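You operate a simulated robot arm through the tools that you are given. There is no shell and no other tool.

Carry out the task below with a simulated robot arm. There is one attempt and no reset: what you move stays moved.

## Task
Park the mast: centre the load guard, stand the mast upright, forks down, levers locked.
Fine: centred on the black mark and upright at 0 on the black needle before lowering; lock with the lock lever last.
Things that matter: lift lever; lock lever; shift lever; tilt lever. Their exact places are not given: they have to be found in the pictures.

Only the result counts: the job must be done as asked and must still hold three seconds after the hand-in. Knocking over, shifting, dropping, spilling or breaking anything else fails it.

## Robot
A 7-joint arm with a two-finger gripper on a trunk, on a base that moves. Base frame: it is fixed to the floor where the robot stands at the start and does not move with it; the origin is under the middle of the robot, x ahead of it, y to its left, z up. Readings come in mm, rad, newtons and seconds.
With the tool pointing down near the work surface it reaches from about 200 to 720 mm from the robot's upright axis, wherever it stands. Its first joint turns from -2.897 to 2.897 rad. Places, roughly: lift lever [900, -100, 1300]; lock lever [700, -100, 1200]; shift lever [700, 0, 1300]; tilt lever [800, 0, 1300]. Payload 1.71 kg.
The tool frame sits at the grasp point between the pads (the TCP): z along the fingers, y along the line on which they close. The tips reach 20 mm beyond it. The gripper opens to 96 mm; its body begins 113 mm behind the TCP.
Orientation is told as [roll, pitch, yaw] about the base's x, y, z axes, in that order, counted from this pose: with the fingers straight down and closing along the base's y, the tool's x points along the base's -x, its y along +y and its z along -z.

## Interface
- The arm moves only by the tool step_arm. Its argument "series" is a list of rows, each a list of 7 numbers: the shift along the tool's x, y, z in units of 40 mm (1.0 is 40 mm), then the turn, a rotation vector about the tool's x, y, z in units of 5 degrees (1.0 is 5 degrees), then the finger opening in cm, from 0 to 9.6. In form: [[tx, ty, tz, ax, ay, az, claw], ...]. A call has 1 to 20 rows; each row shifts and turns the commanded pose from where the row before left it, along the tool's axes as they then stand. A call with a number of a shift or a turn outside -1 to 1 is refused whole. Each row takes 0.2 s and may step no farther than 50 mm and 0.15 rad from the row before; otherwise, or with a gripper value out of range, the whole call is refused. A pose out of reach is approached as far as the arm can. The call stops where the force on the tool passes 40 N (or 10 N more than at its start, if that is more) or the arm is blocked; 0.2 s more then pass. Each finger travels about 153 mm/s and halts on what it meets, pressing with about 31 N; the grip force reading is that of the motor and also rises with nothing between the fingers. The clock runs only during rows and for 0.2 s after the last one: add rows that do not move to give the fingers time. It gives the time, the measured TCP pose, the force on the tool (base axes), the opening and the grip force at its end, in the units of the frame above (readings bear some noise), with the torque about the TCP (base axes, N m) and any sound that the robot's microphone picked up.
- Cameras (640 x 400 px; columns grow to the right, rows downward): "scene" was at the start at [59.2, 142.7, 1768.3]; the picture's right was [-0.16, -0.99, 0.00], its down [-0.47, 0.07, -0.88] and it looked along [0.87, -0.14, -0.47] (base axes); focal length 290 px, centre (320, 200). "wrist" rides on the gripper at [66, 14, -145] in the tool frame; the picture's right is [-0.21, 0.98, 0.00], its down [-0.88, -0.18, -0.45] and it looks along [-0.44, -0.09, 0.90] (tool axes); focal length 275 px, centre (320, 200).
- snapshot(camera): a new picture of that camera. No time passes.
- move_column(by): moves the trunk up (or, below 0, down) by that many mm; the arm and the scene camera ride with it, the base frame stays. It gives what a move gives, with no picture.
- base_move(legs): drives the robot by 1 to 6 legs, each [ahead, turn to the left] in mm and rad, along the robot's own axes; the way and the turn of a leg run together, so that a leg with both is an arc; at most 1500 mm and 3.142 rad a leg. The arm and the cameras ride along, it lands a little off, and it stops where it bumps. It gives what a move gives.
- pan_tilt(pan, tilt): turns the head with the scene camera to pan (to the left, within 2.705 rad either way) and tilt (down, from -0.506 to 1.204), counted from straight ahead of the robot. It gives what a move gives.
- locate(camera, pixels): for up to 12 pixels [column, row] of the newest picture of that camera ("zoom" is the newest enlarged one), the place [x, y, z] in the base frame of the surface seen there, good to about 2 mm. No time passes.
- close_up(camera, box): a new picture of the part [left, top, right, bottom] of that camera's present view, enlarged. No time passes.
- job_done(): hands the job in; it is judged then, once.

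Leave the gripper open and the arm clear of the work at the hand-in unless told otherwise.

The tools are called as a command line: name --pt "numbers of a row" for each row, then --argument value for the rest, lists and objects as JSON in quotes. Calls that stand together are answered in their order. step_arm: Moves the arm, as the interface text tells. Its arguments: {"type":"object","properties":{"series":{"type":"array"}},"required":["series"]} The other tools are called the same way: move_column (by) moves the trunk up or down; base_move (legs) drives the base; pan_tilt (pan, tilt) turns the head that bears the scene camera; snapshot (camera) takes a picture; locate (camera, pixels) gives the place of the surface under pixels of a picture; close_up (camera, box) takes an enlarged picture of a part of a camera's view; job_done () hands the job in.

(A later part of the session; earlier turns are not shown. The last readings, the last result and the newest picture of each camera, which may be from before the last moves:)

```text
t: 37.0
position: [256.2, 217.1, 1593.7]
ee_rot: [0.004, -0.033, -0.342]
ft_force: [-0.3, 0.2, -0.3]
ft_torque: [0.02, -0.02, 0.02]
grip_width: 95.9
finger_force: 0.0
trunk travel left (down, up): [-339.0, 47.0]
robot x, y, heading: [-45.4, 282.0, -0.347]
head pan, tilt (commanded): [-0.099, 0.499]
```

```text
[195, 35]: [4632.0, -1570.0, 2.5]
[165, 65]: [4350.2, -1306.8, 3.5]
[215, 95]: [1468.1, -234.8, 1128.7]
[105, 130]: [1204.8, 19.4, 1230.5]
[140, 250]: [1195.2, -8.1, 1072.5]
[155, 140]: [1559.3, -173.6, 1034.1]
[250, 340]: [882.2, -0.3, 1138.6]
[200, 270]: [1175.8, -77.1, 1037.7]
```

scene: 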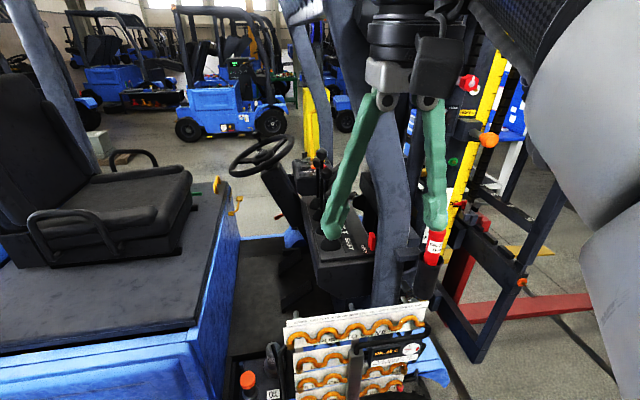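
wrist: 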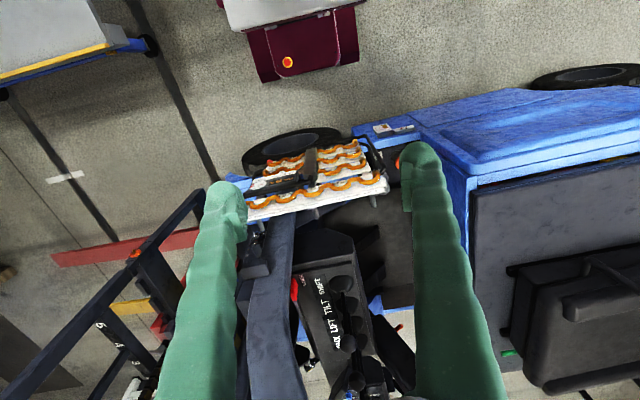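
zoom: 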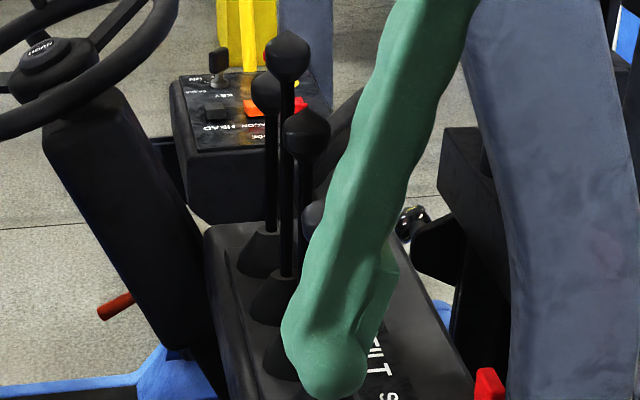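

The lock lever is a red paddle at about (660, -112), z 1140–1198, beside the post. Now I'll move the tool forward 200 mm (tool -x) at this height to view the console from above with the wrist camera.

step_arm --pt "-1 0 0 0 0 0 9.6" --pt "-1 0 0 0 0 0 9.6" --pt "-1 0 0 0 0 0 9.6" --pt "-1 0 0 0 0 0 9.6" --pt "-1 0 0 0 0 0 9.6" --pt "0 0 0 0 0 0 9.6"

snapshot --camera "wrist"

snapshot --camera "scene"

```text
t: 38.4
position: [404.5, 155.2, 1567.7]
ee_rot: [0.002, -0.04, -0.343]
ft_force: [-1.5, 0.2, -0.3]
ft_torque: [0.04, -0.07, 0.01]
grip_width: 95.9
finger_force: 0.0
out of reach, approached as far as the arm can: row 2, 3, 4, 5
trunk travel left (down, up): [-339.0, 47.0]
robot x, y, heading: [-47.8, 284.2, -0.348]
head pan, tilt (commanded): [-0.099, 0.499]
```

```text
taken
```

wrist: 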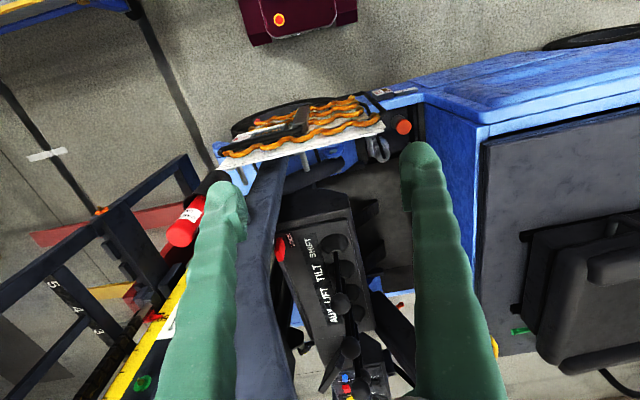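

```text
taken
```

scene: 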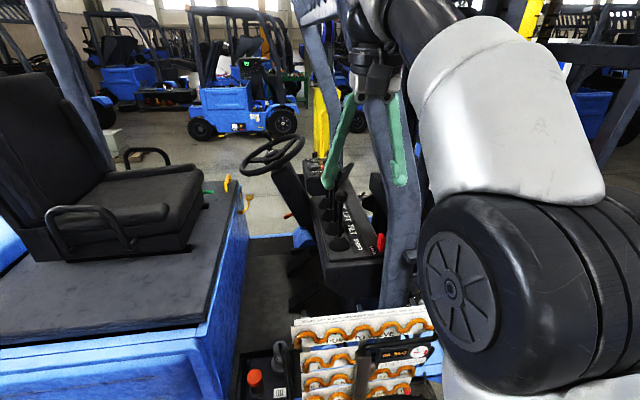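

The arm reaches only 470 mm at this height with the tool down, so I must drive closer later and tilt the tool. First I'll map the grey post, since the hand must clear it.

locate --camera "scene" --pixels '[[372, 110], [345, 30], [310, 15], [385, 150], [390, 200], [385, 270], [415, 200], [325, 70], [375, 242], [355, 200], [433, 345], [300, 330]]'

close_up --camera "scene" --box '[280, 0, 440, 130]'

close_up --camera "wrist" --box '[250, 190, 400, 400]'

```text
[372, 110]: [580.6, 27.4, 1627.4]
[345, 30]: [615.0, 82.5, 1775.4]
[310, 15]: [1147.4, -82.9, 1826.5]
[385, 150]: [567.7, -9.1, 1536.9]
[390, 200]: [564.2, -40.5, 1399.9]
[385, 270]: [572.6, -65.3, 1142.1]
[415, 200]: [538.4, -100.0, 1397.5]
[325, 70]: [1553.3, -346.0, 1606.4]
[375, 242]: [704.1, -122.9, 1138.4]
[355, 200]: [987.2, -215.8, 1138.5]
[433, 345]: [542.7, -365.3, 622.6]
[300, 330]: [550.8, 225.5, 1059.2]
```

```text
3.08 times, centred on (360, 65) of scene
```

zoom: 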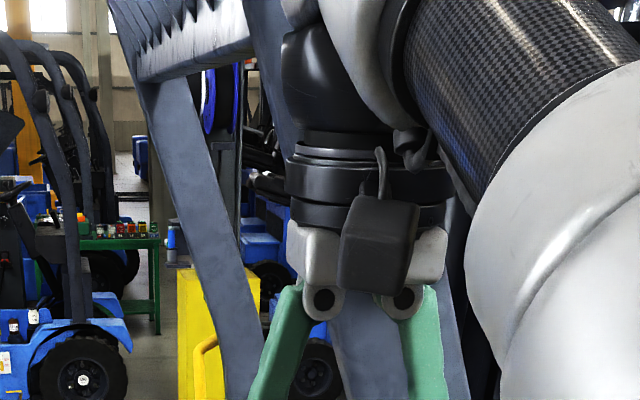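

```text
1.90 times, centred on (325, 295) of wrist
```

zoom: 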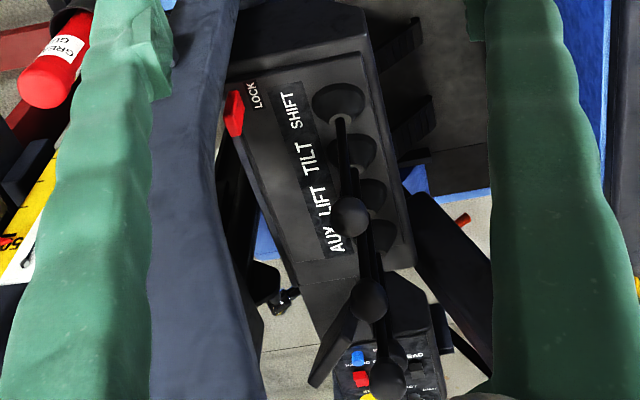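

The post's rear edge leans back with height (f≈157 at z 1400, f≈226 at z 1627), so I'll work from a bit more to the left with the tool tilted forward. I'll sidestep left by turning right 0.4, reversing 200 mm and turning back.

base_move --legs '[[0, -0.4], [-200, 0], [0, 0.4]]'

step_arm --pt "0 0 0.8 0 0 0 9.6" --pt "0 0 0.8 0 0 0 9.6" --pt "0 0 0.8 0 0 0 9.6" --pt "0 0 0.8 0 0 0 9.6" --pt "0 0 0 0 0 0 9.6"

```text
t: 42.8
position: [259.3, 292.8, 1568.0]
ee_rot: [0.002, -0.042, -0.347]
ft_force: [-1.6, 0.3, -0.5]
ft_torque: [-0.09, -0.13, 0.01]
grip_width: 96.2
finger_force: 0.1
trunk travel left (down, up): [-339.0, 47.0]
robot x, y, heading: [-188.3, 417.8, -0.349]
head pan, tilt (commanded): [-0.099, 0.499]
```

```text
t: 44.0
position: [245.4, 296.9, 1448.3]
ee_rot: [0.002, -0.055, -0.348]
ft_force: [-0.9, -0.5, 0.6]
ft_torque: [0.0, -0.04, 0.0]
grip_width: 95.9
finger_force: 0.1
trunk travel left (down, up): [-339.0, 47.0]
robot x, y, heading: [-188.5, 416.8, -0.349]
head pan, tilt (commanded): [-0.099, 0.499]
```

Now tilt the tool forward: 9 rows of -5° about tool y (fingers swing from down toward ahead).

step_arm --pt "0 0 0 0 -1 0 9.6" --pt "0 0 0 0 -1 0 9.6" --pt "0 0 0 0 -1 0 9.6" --pt "0 0 0 0 -1 0 9.6" --pt "0 0 0 0 -1 0 9.6" --pt "0 0 0 0 -1 0 9.6" --pt "0 0 0 0 -1 0 9.6" --pt "0 0 0 0 -1 0 9.6" --pt "0 0 0 0 -1 0 9.6" --pt "0 0 0 0 0 0 9.6"

snapshot --camera "wrist"

snapshot --camera "scene"

```text
t: 46.2
position: [247.8, 297.1, 1446.3]
ee_rot: [0.003, -0.837, -0.348]
ft_force: [-0.4, 0.0, 0.3]
ft_torque: [0.0, 0.0, -0.05]
grip_width: 95.9
finger_force: 0.0
trunk travel left (down, up): [-339.0, 47.0]
robot x, y, heading: [-191.3, 415.7, -0.349]
head pan, tilt (commanded): [-0.099, 0.499]
```

```text
taken
```

wrist: 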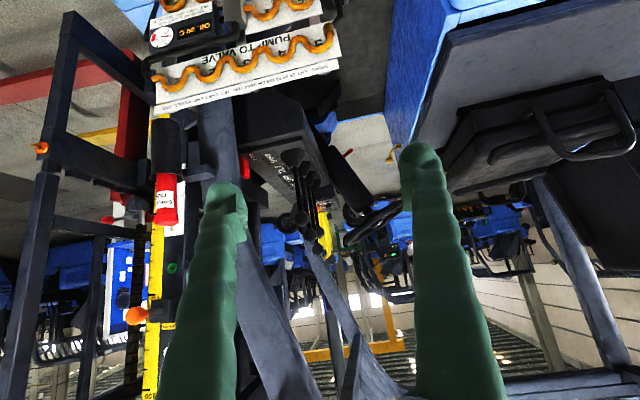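

```text
taken
```

scene: 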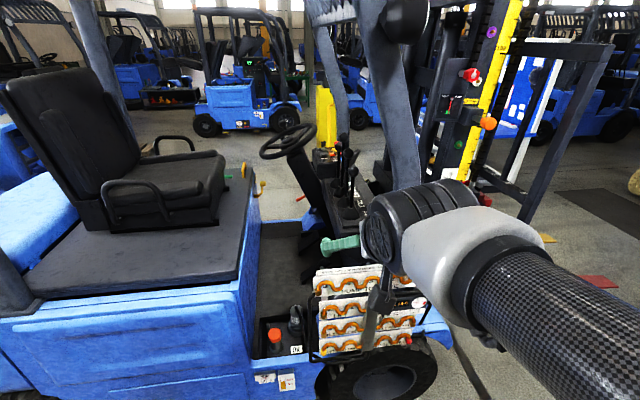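

The tilted wrist camera now sees the console well. I'll drive ahead 360 mm along the lever row; the base front will stay ~60 mm short of the truck's side.

base_move --legs '[[360, 0]]'

snapshot --camera "wrist"

snapshot --camera "scene"

```text
t: 48.6
position: [583.5, 173.2, 1446.9]
ee_rot: [0.002, -0.842, -0.347]
ft_force: [-0.6, 0.4, 1.1]
ft_torque: [-0.01, -0.02, -0.01]
grip_width: 95.9
finger_force: 0.1
trunk travel left (down, up): [-339.0, 47.0]
robot x, y, heading: [151.2, 292.8, -0.351]
head pan, tilt (commanded): [-0.099, 0.499]
```

```text
taken
```

wrist: 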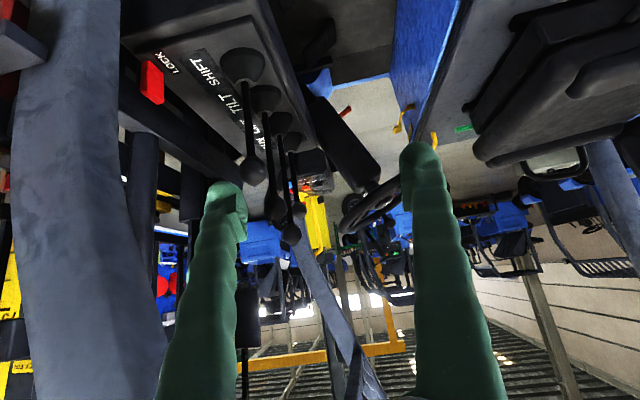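

```text
taken
```

scene: 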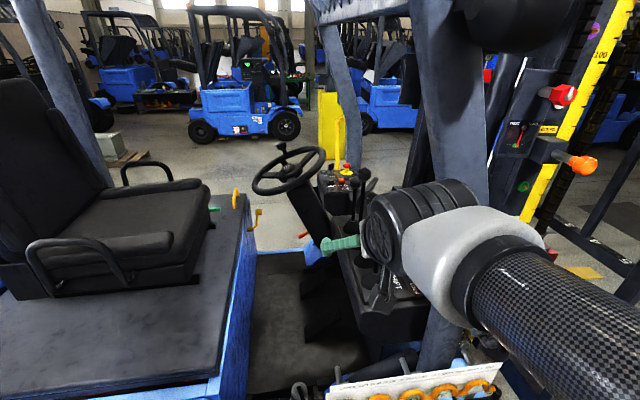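

I see all four levers (boots at (243,65), (265,97), (280,122), (292,142)) and the red lock paddle at (152, 82). I'll locate knobs and boots in this view.

close_up --camera "wrist" --box '[120, 30, 340, 260]'

locate --camera "wrist" --pixels '[[252, 167], [275, 208], [291, 236], [298, 208], [243, 65], [265, 97], [280, 122], [292, 142], [152, 72], [152, 98], [143, 82], [162, 85]]'

close_up --camera "wrist" --box '[120, 40, 220, 120]'

close_up --camera "scene" --box '[460, 60, 640, 300]'

```text
1.74 times, centred on (230, 145) of wrist
```

zoom: 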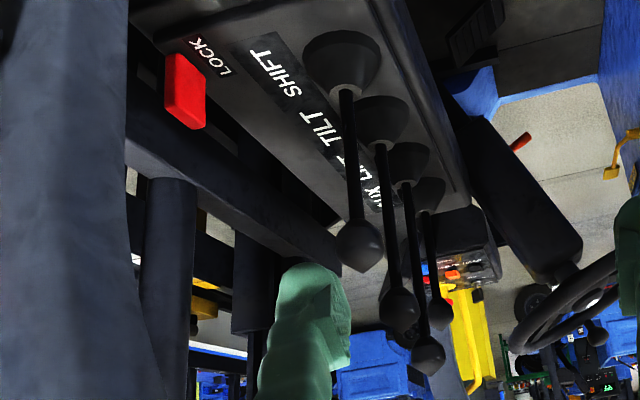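

```text
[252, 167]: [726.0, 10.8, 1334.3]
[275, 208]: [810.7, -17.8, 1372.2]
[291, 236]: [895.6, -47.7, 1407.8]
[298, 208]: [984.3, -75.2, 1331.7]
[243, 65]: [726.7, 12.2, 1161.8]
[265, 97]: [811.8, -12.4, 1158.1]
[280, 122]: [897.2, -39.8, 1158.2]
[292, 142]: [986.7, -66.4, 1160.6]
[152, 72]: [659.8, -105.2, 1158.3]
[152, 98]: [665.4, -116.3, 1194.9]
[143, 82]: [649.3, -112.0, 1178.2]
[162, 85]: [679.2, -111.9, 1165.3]
```

```text
5.00 times, centred on (170, 80) of wrist
```

zoom: 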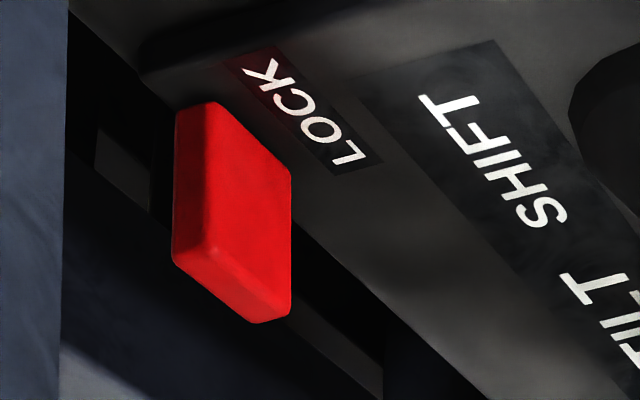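

```text
1.67 times, centred on (550, 180) of scene
```

zoom: 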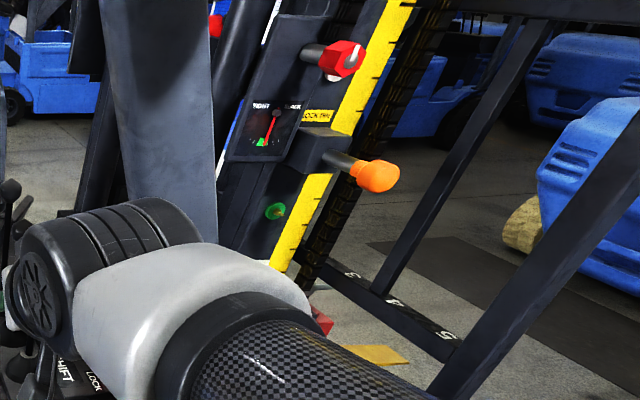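

The knobs are at shift (726, 11, 1334), tilt (811, -18, 1372), lift (896, -48, 1408), aux (984, -75, 1332). With the arm low, I'll pan the head right to look at the guard from behind.

pan_tilt --pan -0.55 --tilt 0.4

snapshot --camera "scene"

close_up --camera "scene" --box '[300, 60, 480, 200]'

close_up --camera "scene" --box '[400, 100, 640, 260]'

```text
t: 49.5
position: [570.6, 177.0, 1450.2]
ee_rot: [0.002, -0.85, -0.348]
ft_force: [0.3, -0.5, 0.0]
ft_torque: [-0.01, 0.05, -0.03]
grip_width: 96.1
finger_force: 0.0
trunk travel left (down, up): [-339.0, 47.0]
robot x, y, heading: [145.4, 293.5, -0.348]
head pan, tilt (commanded): [-0.55, 0.4]
```

```text
taken
```

scene: 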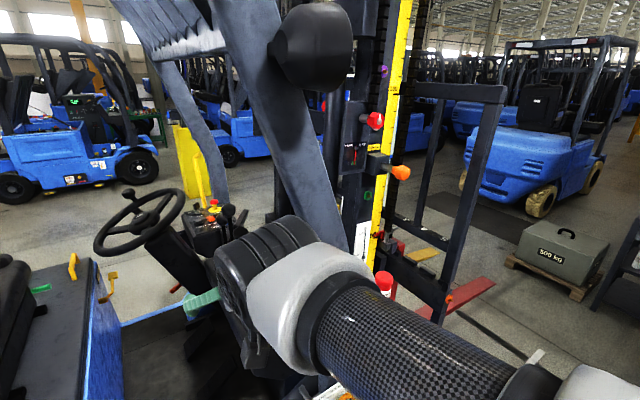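

```text
2.86 times, centred on (390, 130) of scene
```

zoom: 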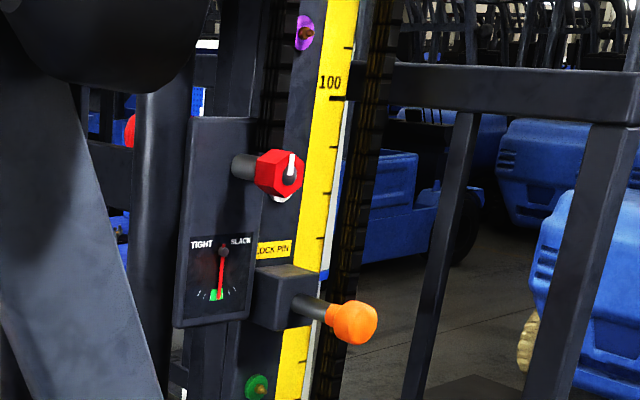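

```text
2.50 times, centred on (520, 180) of scene
```

zoom: 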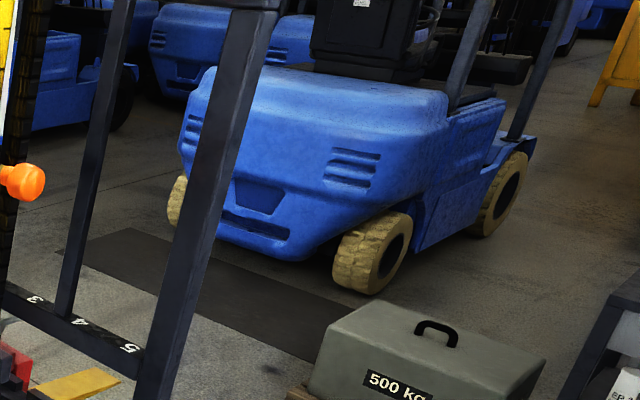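

I'll record the guard's current reference positions before any pull (upright edges, top corner, ruler digits), so that I can measure its motion.

locate --camera "scene" --pixels '[[503, 92], [497, 130], [470, 200], [445, 270], [450, 300], [490, 285], [420, 250], [385, 150], [375, 180], [400, 218], [388, 255], [430, 90]]'

close_up --camera "scene" --box '[370, 200, 480, 320]'

close_up --camera "scene" --box '[340, 200, 400, 280]'

```text
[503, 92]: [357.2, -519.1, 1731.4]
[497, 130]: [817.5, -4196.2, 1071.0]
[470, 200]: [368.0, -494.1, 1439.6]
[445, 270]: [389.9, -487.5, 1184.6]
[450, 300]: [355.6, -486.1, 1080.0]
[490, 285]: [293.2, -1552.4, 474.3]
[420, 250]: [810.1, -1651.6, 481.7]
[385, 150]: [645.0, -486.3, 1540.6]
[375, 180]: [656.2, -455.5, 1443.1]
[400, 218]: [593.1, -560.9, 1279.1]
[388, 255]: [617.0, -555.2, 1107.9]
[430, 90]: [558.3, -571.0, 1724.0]
```

```text
3.33 times, centred on (425, 260) of scene
```

zoom: 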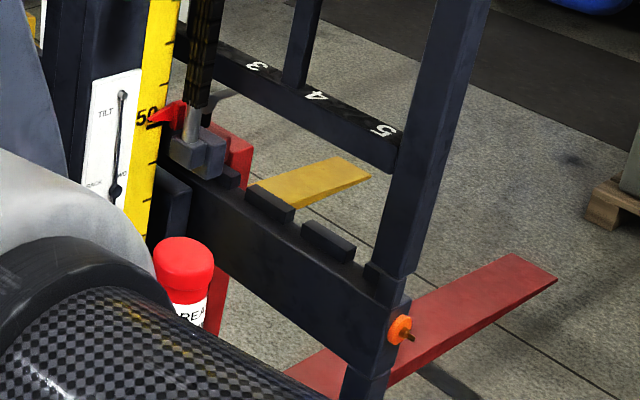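

```text
5.00 times, centred on (370, 240) of scene
```

zoom: 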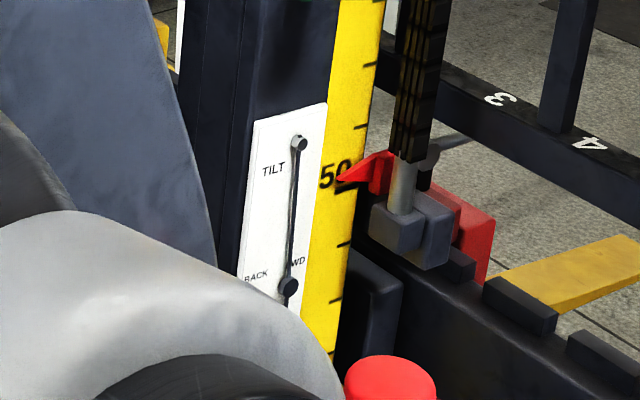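

Baseline guard corner: (357, -519, 1731). To clear the post I'll come in yawed 30° right: rotate about the vertical in place (6 rows), then move to a pre-position about 110 mm short of the shift knob.

step_arm --pt "0 0 0 0.751 0 0.66 9.6" --pt "0 0 0 0.751 0 0.66 9.6" --pt "0 0 0 0.751 0 0.66 9.6" --pt "0 0 0 0.751 0 0.66 9.6" --pt "0 0 0 0.751 0 0.66 9.6" --pt "0 0 0 0.751 0 0.66 9.6" --pt "0 0 0 0 0 0 9.6"

snapshot --camera "wrist"

```text
t: 50.5
position: [524.3, 157.7, 1461.0]
ee_rot: [0.136, -0.843, -0.818]
ft_force: [-0.2, -0.9, -0.3]
ft_torque: [-0.02, -0.02, -0.03]
grip_width: 96.2
finger_force: 0.1
trunk travel left (down, up): [-339.0, 47.0]
robot x, y, heading: [149.5, 292.9, -0.349]
head pan, tilt (commanded): [-0.55, 0.4]
stopped in row 4: the arm was blocked; the commanded pose is now the measured one
```

```text
taken
```

wrist: 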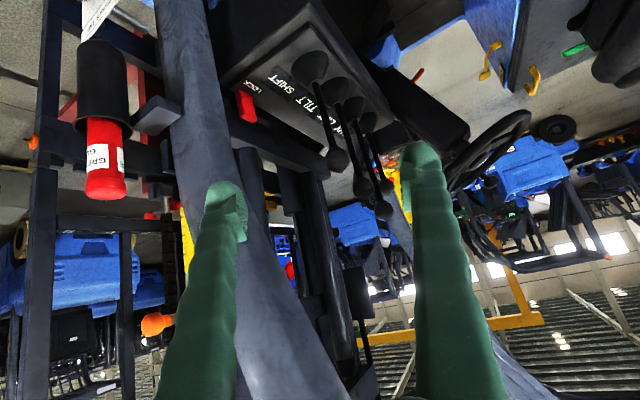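

The arm was blocked in row 4 with little tool force, perhaps a joint limit. I'll check the scene view for contact.

pan_tilt --pan -0.35 --tilt 0.6

snapshot --camera "scene"

```text
t: 51.2
position: [532.8, 154.1, 1461.6]
ee_rot: [0.129, -0.842, -0.816]
ft_force: [-0.3, 1.0, 0.1]
ft_torque: [-0.02, 0.02, -0.02]
grip_width: 96.1
finger_force: 0.0
trunk travel left (down, up): [-339.0, 47.0]
robot x, y, heading: [148.5, 294.7, -0.352]
head pan, tilt (commanded): [-0.351, 0.6]
```

```text
taken
```

scene: 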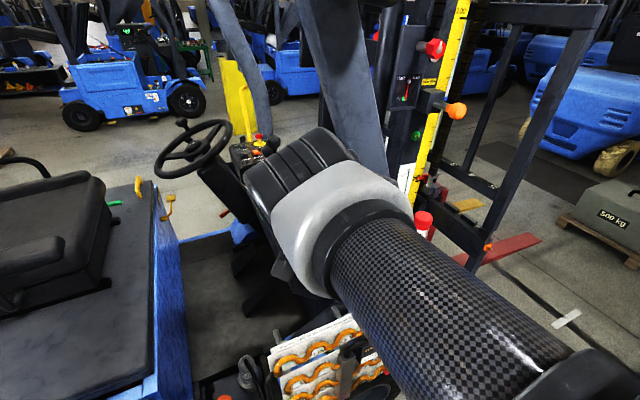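

I'll measure where the arm's wrist link is compared to the post.

locate --camera "scene" --pixels '[[330, 140], [300, 180], [355, 155], [260, 210], [400, 185], [290, 250], [350, 220], [420, 300], [340, 110], [370, 160], [425, 218], [600, 390]]'

```text
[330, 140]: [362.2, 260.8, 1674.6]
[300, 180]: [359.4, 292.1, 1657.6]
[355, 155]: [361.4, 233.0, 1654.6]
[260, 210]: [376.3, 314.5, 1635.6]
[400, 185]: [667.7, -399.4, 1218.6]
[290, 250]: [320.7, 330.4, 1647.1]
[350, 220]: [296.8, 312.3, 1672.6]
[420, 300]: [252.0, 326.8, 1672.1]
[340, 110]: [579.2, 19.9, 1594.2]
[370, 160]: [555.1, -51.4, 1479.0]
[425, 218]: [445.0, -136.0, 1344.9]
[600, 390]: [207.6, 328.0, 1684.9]
```

The wrist link is far from the post, but the forearm is close below the head, so the arm likely met the head. I'll extend the arm outward/down toward the knob first, and remove the leftover roll (0.129 rad about tool x).

step_arm --pt "-0.35 0.14 0.85 0 0 0 9.6" --pt "-0.35 0.14 0.85 0 0 0 9.6" --pt "-0.35 0.14 0.85 0 0 0 9.6" --pt "0 0 0 0.74 0 0 9.6" --pt "0 0 0 0.74 0 0 9.6" --pt "0 0 0 0 0 0 9.6"

snapshot --camera "scene"

snapshot --camera "wrist"

```text
t: 52.6
position: [626.8, 105.4, 1426.8]
ee_rot: [0.0, -0.844, -0.803]
ft_force: [0.5, -0.9, -0.1]
ft_torque: [0.01, 0.05, -0.02]
grip_width: 96.0
finger_force: 0.2
trunk travel left (down, up): [-339.0, 47.0]
robot x, y, heading: [146.3, 290.4, -0.353]
head pan, tilt (commanded): [-0.351, 0.6]
```

```text
taken
```

scene: 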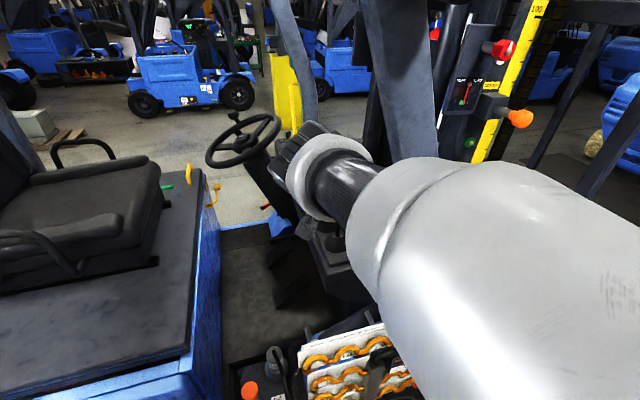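

```text
taken
```

wrist: 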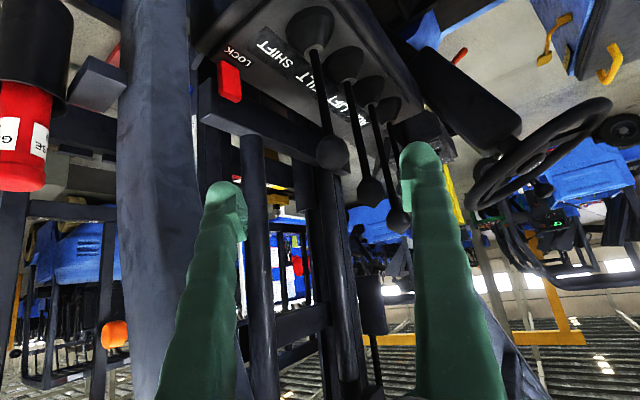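

Orientation is clean now (roll 0, pitch -0.844, yaw -0.803). The shift knob is at wrist pixel (333, 152), between the fingers. I'll locate it and its neighbours again.

locate --camera "wrist" --pixels '[[333, 152], [371, 190], [397, 218], [318, 85], [240, 195], [412, 155], [230, 80], [230, 95], [280, 85]]'

close_up --camera "wrist" --box '[180, 0, 460, 250]'

```text
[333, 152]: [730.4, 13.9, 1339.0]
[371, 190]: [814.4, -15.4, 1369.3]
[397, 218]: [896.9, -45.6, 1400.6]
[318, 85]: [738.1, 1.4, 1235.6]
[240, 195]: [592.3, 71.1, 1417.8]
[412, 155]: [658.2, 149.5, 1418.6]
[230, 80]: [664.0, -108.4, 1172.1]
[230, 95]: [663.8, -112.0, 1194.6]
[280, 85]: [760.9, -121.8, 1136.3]
```

```text
1.60 times, centred on (320, 125) of wrist
```

zoom: 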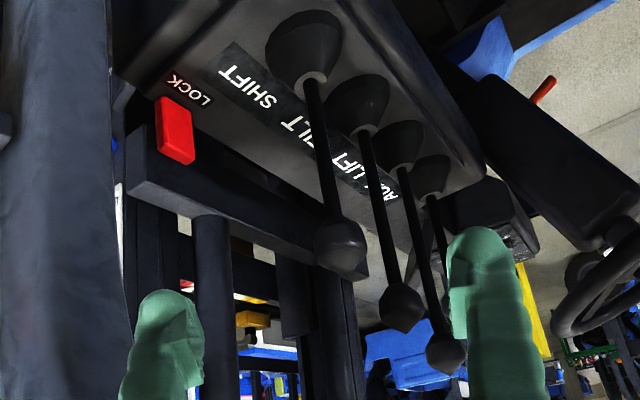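

Knob centre estimate: (739, 2, 1331). I'll line up laterally (tool x -25, y +10 mm) and advance 140 mm along the fingers, stopping ~40 mm short to check.

step_arm --pt "-0.64 0.24 0.5 0 0 0 9.6" --pt "0 0 1 0 0 0 9.6" --pt "0 0 1 0 0 0 9.6" --pt "0 0 1 0 0 0 9.6" --pt "0 0 0 0 0 0 9.6"

snapshot --camera "wrist"

```text
t: 53.8
position: [711.0, 23.9, 1357.6]
ee_rot: [-0.001, -0.853, -0.807]
ft_force: [0.1, -1.0, 0.2]
ft_torque: [0.03, -0.03, 0.02]
grip_width: 96.1
finger_force: 0.1
trunk travel left (down, up): [-339.0, 47.0]
robot x, y, heading: [146.2, 295.2, -0.349]
head pan, tilt (commanded): [-0.351, 0.6]
```

```text
taken
```

wrist: 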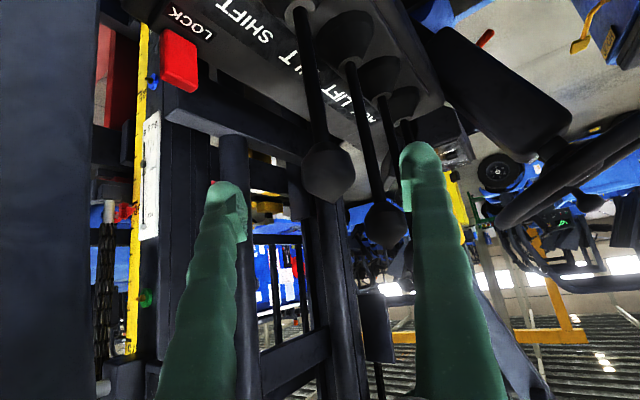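

The knob sits between the fingers at (325, 172), with the tilt knob clear. I'll advance the last 48 mm.

step_arm --pt "0 0.07 0.6 0 0 0 9.6" --pt "0 0.07 0.6 0 0 0 9.6" --pt "0 0 0 0 0 0 9.6"

snapshot --camera "wrist"

snapshot --camera "scene"

```text
t: 54.6
position: [739.6, 3.1, 1325.6]
ee_rot: [-0.002, -0.85, -0.808]
ft_force: [0.3, -0.2, 0.3]
ft_torque: [0.0, 0.02, -0.01]
grip_width: 95.9
finger_force: 0.0
trunk travel left (down, up): [-339.0, 47.0]
robot x, y, heading: [152.7, 291.1, -0.348]
head pan, tilt (commanded): [-0.351, 0.6]
```

```text
taken
```

wrist: 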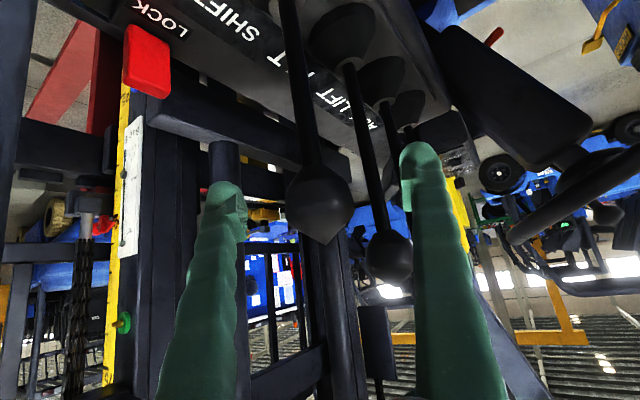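

```text
taken
```

scene: 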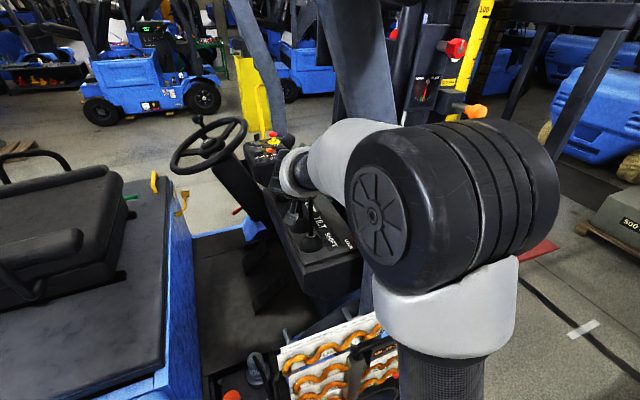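

The knob is now straddled. Before pulling, I'll zoom in on the mast and guard as seen from here, to look for the shift mark and pointer.

close_up --camera "wrist" --box '[0, 0, 200, 200]'

close_up --camera "wrist" --box '[0, 150, 200, 400]'

close_up --camera "wrist" --box '[230, 130, 420, 380]'

close_up --camera "scene" --box '[380, 0, 640, 180]'

```text
2.00 times, centred on (100, 100) of wrist
```

zoom: 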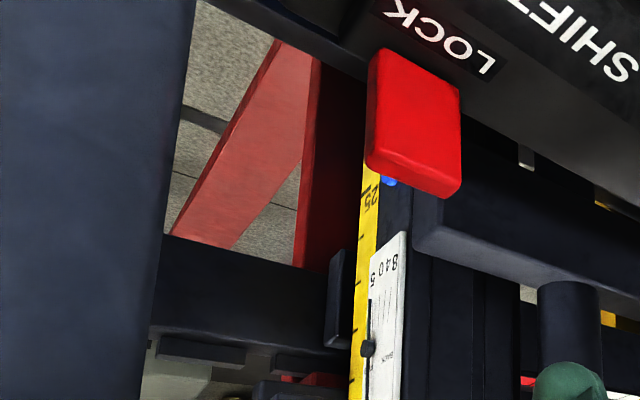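

```text
1.60 times, centred on (100, 275) of wrist
```

zoom: 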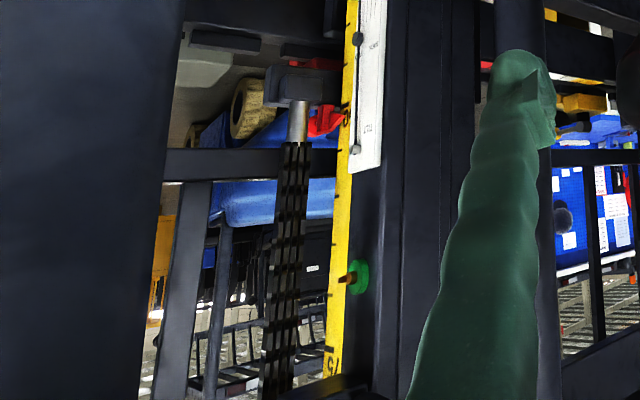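

```text
1.60 times, centred on (325, 255) of wrist
```

zoom: 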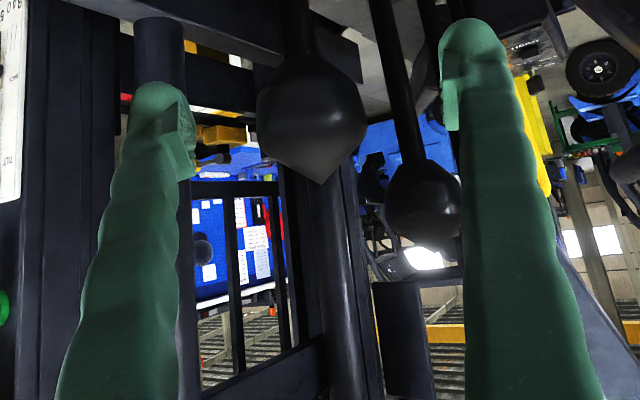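

```text
2.22 times, centred on (510, 90) of scene
```

zoom: 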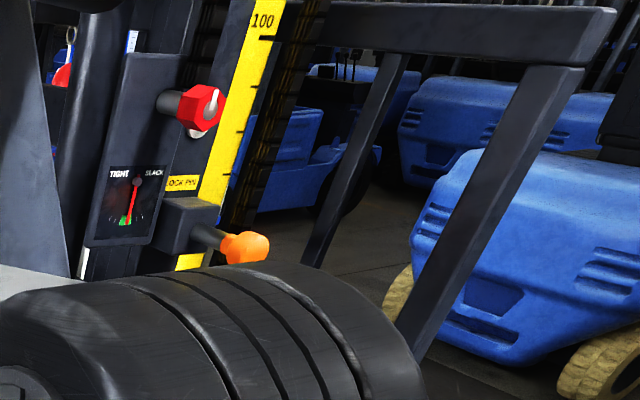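

The centre mark isn't visible from here. I'll make a first shift pull toward the driver (+f), with the fingers narrowed to 54 mm around the knob, in small steps while watching force and sound.

step_arm --pt "0 0 0 0 0 0 5.6" --pt "0 0 0 0 0 0 5.6" --pt "0.116 0.359 -0.132 0 0 0 5.6" --pt "0.116 0.359 -0.132 0 0 0 5.6"

snapshot --camera "wrist"

```text
t: 55.6
position: [750.7, 31.3, 1325.1]
ee_rot: [-0.002, -0.851, -0.809]
ft_force: [-4.4, -1.4, -0.9]
ft_torque: [-0.03, -0.08, -0.09]
grip_width: 58.4
finger_force: 2.3
trunk travel left (down, up): [-339.0, 47.0]
robot x, y, heading: [149.9, 293.7, -0.35]
head pan, tilt (commanded): [-0.351, 0.6]
```

```text
taken
```

wrist: 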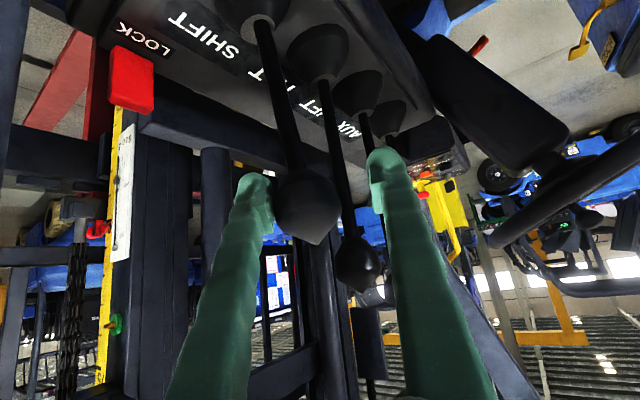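

Contact starts (4–5 N). I'll continue pulling 32 mm more.

step_arm --pt "0.116 0.359 -0.132 0 0 0 5.6" --pt "0.116 0.359 -0.132 0 0 0 5.6" --pt "0 0 0 0 0 0 5.6"

snapshot --camera "wrist"

snapshot --camera "scene"

```text
t: 56.4
position: [762.0, 61.9, 1325.6]
ee_rot: [-0.001, -0.849, -0.807]
ft_force: [-7.5, -5.6, -2.4]
ft_torque: [0.03, 0.01, -0.03]
grip_width: 61.7
finger_force: 4.3
trunk travel left (down, up): [-339.0, 47.0]
robot x, y, heading: [149.1, 293.4, -0.349]
head pan, tilt (commanded): [-0.351, 0.6]
```

```text
taken
```

wrist: 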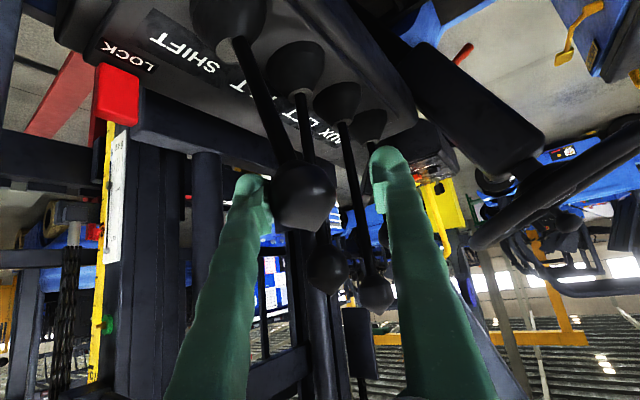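

```text
taken
```

scene: 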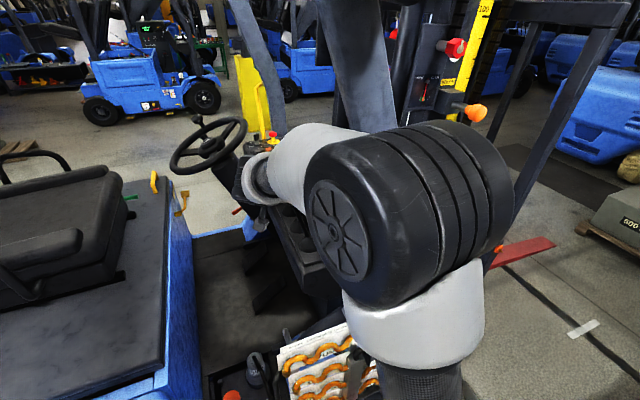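

The lever leans toward the driver, and the guard's upright in the scene view seems to have moved. I'll locate the guard's corner to compare with the baseline (357, -519, 1731).

locate --camera "scene" --pixels '[[618, 15], [575, 80], [530, 170], [545, 12], [500, 250], [520, 255]]'

close_up --camera "scene" --box '[260, 320, 400, 400]'

locate --camera "wrist" --pixels '[[302, 195], [270, 110], [228, 15], [328, 268], [375, 290]]'

```text
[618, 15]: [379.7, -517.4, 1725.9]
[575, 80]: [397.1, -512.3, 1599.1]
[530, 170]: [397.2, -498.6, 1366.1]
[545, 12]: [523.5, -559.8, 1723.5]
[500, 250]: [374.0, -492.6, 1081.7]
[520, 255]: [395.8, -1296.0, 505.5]
```

```text
4.57 times, centred on (330, 360) of scene
```

zoom: 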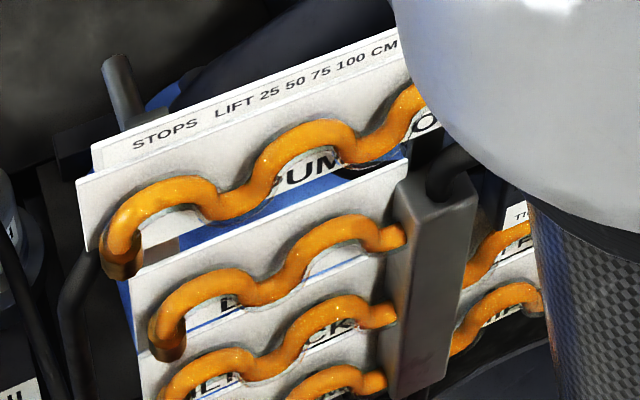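

```text
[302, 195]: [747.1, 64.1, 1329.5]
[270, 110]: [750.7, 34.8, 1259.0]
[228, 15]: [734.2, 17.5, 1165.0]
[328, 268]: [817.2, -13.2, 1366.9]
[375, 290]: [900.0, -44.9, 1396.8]
```

The guard has moved about +20 mm away from me (orange disc now at (374, -493)). I'll hold the lever here for 1 s and measure again.

step_arm --pt "0 0 0 0 0 0 5.6" --pt "0 0 0 0 0 0 5.6" --pt "0 0 0 0 0 0 5.6" --pt "0 0 0 0 0 0 5.6"

snapshot --camera "scene"

locate --camera "scene" --pixels '[[618, 15], [545, 12], [500, 250], [498, 247]]'

```text
t: 57.4
position: [760.6, 61.8, 1325.7]
ee_rot: [-0.001, -0.85, -0.808]
ft_force: [-6.8, -6.0, -2.1]
ft_torque: [0.0, 0.01, -0.11]
grip_width: 61.8
finger_force: 3.8
trunk travel left (down, up): [-339.0, 47.0]
robot x, y, heading: [149.7, 293.2, -0.349]
head pan, tilt (commanded): [-0.351, 0.6]
```

```text
taken
```

scene: 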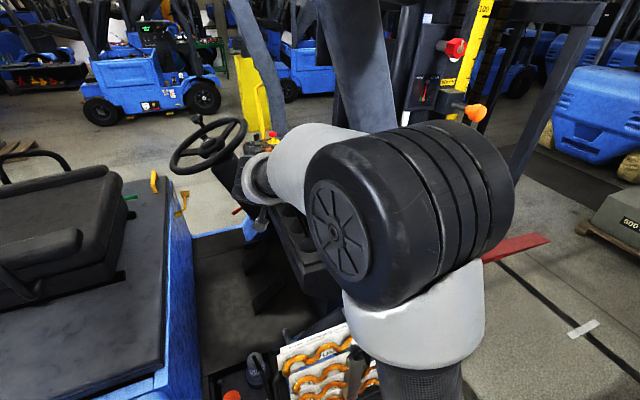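

```text
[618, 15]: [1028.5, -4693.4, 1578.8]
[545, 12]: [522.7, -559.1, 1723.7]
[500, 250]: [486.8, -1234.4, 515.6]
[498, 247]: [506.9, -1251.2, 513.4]
```

The guard keeps moving while the lever is held. I'll measure its corner right away.

locate --camera "scene" --pixels '[[600, 8], [595, 15], [585, 40], [550, 110], [520, 165], [540, 240]]'

close_up --camera "scene" --box '[440, 0, 640, 140]'

```text
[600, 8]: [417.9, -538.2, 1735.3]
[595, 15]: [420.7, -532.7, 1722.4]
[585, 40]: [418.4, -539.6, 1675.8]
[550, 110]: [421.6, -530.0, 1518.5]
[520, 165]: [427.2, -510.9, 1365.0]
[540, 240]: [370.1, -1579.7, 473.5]
```

```text
2.86 times, centred on (540, 70) of scene
```

zoom: 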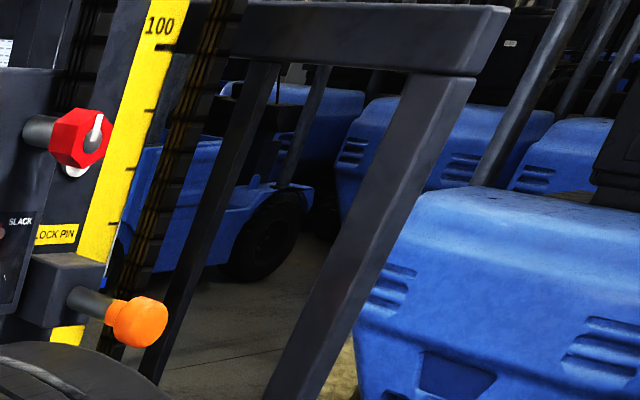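

The guard moves ~30 mm per second under hold. I'll hold another second and see whether it halts at a stop.

step_arm --pt "0 0 0 0 0 0 5.6" --pt "0 0 0 0 0 0 5.6" --pt "0 0 0 0 0 0 5.6"

snapshot --camera "scene"

close_up --camera "scene" --box '[440, 0, 640, 140]'

locate --camera "scene" --pixels '[[585, 8], [575, 15], [565, 40], [545, 80], [530, 110], [505, 160]]'

```text
t: 58.2
position: [761.4, 61.6, 1326.0]
ee_rot: [0.0, -0.85, -0.809]
ft_force: [-7.6, -5.7, -2.1]
ft_torque: [0.03, 0.04, -0.12]
grip_width: 61.7
finger_force: 4.1
trunk travel left (down, up): [-339.0, 47.0]
robot x, y, heading: [152.8, 295.3, -0.349]
head pan, tilt (commanded): [-0.351, 0.6]
```

```text
taken
```

scene: 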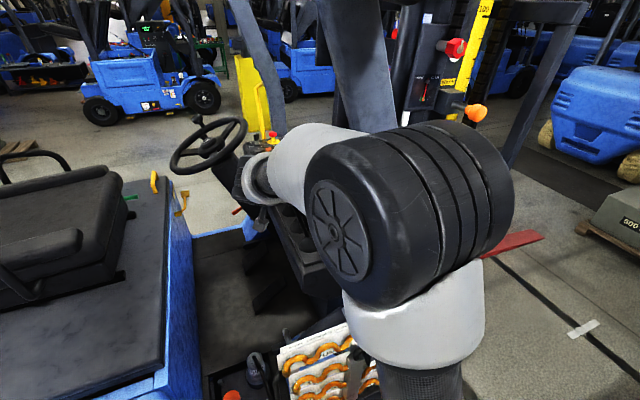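

```text
2.86 times, centred on (540, 70) of scene
```

zoom: 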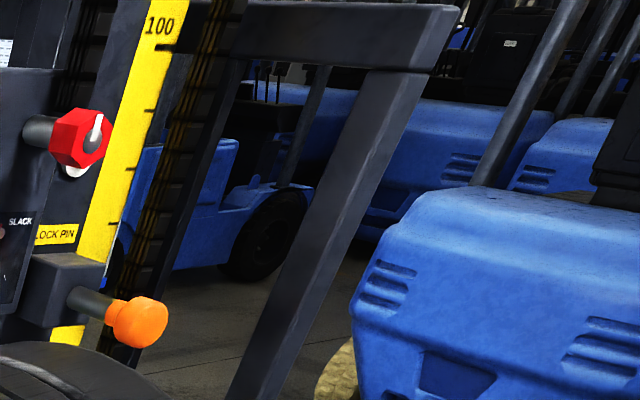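

```text
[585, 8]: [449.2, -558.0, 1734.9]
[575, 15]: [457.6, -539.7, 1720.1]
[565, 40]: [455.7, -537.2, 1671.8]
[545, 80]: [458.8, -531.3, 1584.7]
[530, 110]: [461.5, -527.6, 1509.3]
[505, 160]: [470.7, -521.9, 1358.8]
```

It's still moving (about 85–95 mm total). I'll return the lever to neutral now and measure where the guard rests.

step_arm --pt "-0.145 -0.449 0.165 0 0 0 5.6" --pt "-0.145 -0.449 0.165 0 0 0 5.6" --pt "-0.145 -0.449 0.165 0 0 0 5.6"

snapshot --camera "scene"

close_up --camera "scene" --box '[440, 0, 640, 140]'

snapshot --camera "wrist"

```text
t: 59.0
position: [743.0, 5.3, 1327.0]
ee_rot: [-0.001, -0.849, -0.804]
ft_force: [0.8, -0.6, -0.6]
ft_torque: [0.01, -0.02, 0.05]
grip_width: 56.2
finger_force: 0.0
trunk travel left (down, up): [-339.0, 47.0]
robot x, y, heading: [147.5, 292.6, -0.352]
head pan, tilt (commanded): [-0.351, 0.6]
```

```text
taken
```

scene: 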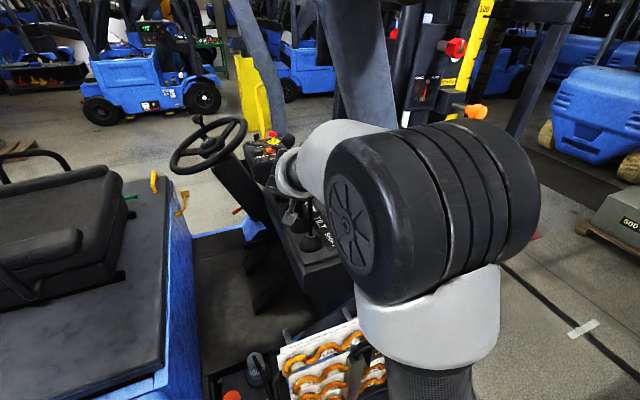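

```text
2.86 times, centred on (540, 70) of scene
```

zoom: 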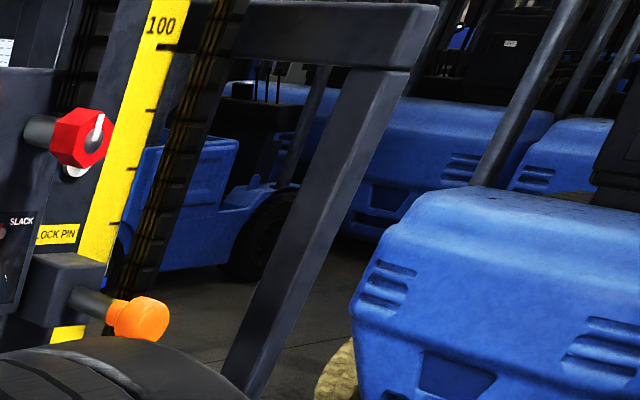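

```text
taken
```

wrist: 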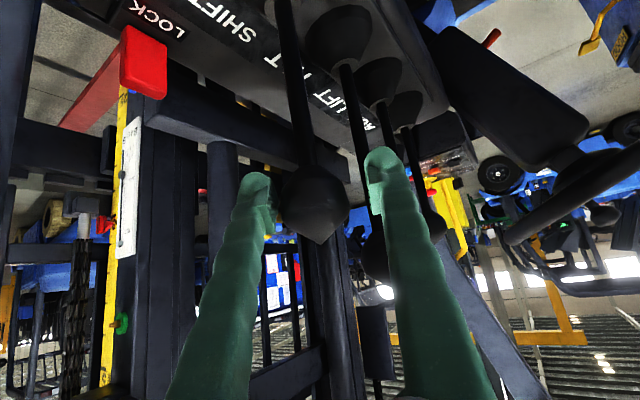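

The lever is back near neutral with no load. I'll wait a moment and check if the guard has stopped.

step_arm --pt "0 0 0 0 0 0 6.4" --pt "0 0 0 0 0 0 6.4"

close_up --camera "scene" --box '[440, 0, 640, 140]'

locate --camera "zoom" --pixels '[[425, 35], [385, 40], [395, 75], [335, 160], [290, 260], [290, 20], [265, 300]]'

```text
t: 59.6
position: [742.5, 6.0, 1326.0]
ee_rot: [-0.001, -0.849, -0.807]
ft_force: [-0.3, 0.7, 0.7]
ft_torque: [0.01, 0.05, 0.01]
grip_width: 64.0
finger_force: 0.0
trunk travel left (down, up): [-339.0, 47.0]
robot x, y, heading: [146.4, 293.0, -0.348]
head pan, tilt (commanded): [-0.351, 0.6]
```

```text
2.86 times, centred on (540, 70) of scene
```

zoom: 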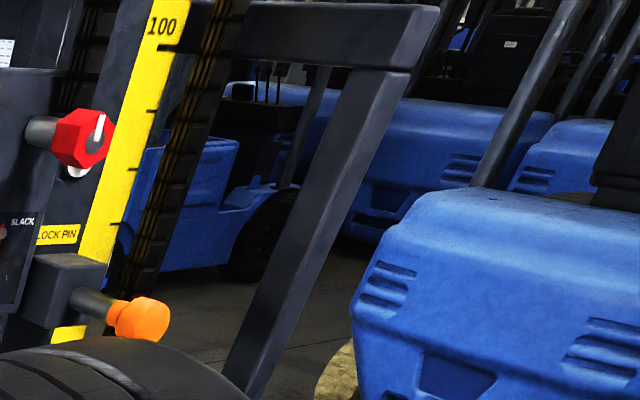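

```text
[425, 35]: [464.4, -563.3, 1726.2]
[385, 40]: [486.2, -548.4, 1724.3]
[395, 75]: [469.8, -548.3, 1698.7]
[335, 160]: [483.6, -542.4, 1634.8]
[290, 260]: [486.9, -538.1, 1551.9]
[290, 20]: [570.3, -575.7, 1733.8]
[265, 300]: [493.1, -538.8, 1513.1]
```

The guard stopped as soon as the lever was released, so the motion is proportional and I must find the black mark. I'll open and withdraw from the knob (back along the fingers, then up), then turn the wrist camera toward the middle of the mast.

step_arm --pt "0 0 0 0 0 0 9.6" --pt "0 0 0 0 0 0 9.6" --pt "0 0 -0.9 0 0 0 9.6" --pt "0 0 -0.9 0 0 0 9.6" --pt "0 0 -0.9 0 0 0 9.6" --pt "-0.75 0 -0.66 0 0 0 9.6" --pt "-0.75 0 -0.66 0 0 0 9.6" --pt "0 0 0 0 0 0 9.6"

snapshot --camera "wrist"

```text
t: 61.4
position: [686.4, 65.0, 1476.1]
ee_rot: [-0.001, -0.851, -0.804]
ft_force: [0.2, -0.3, 0.1]
ft_torque: [-0.01, -0.02, 0.03]
grip_width: 95.9
finger_force: 0.1
trunk travel left (down, up): [-339.0, 47.0]
robot x, y, heading: [148.7, 294.6, -0.357]
head pan, tilt (commanded): [-0.351, 0.6]
```

```text
taken
```

wrist: 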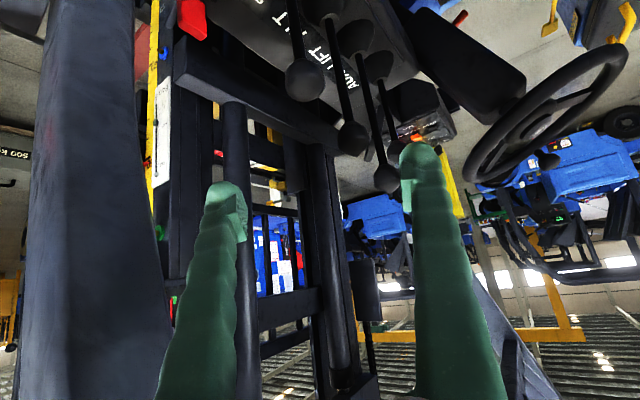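

Between the mast rails I see a coloured strip near (260, 168). Zooming in.

close_up --camera "wrist" --box '[200, 90, 320, 240]'

close_up --camera "wrist" --box '[130, 0, 260, 200]'

```text
2.67 times, centred on (260, 165) of wrist
```

zoom: 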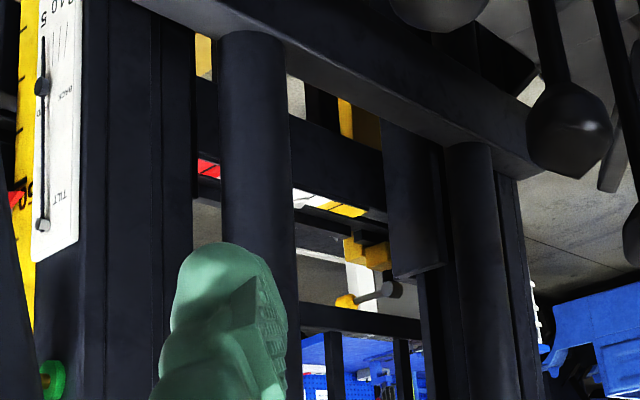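

```text
2.00 times, centred on (195, 100) of wrist
```

zoom: 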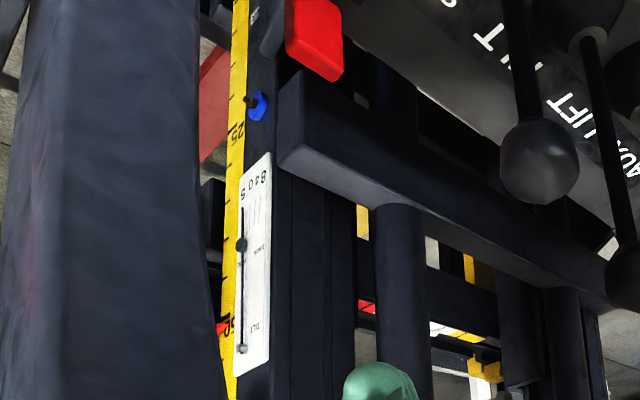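

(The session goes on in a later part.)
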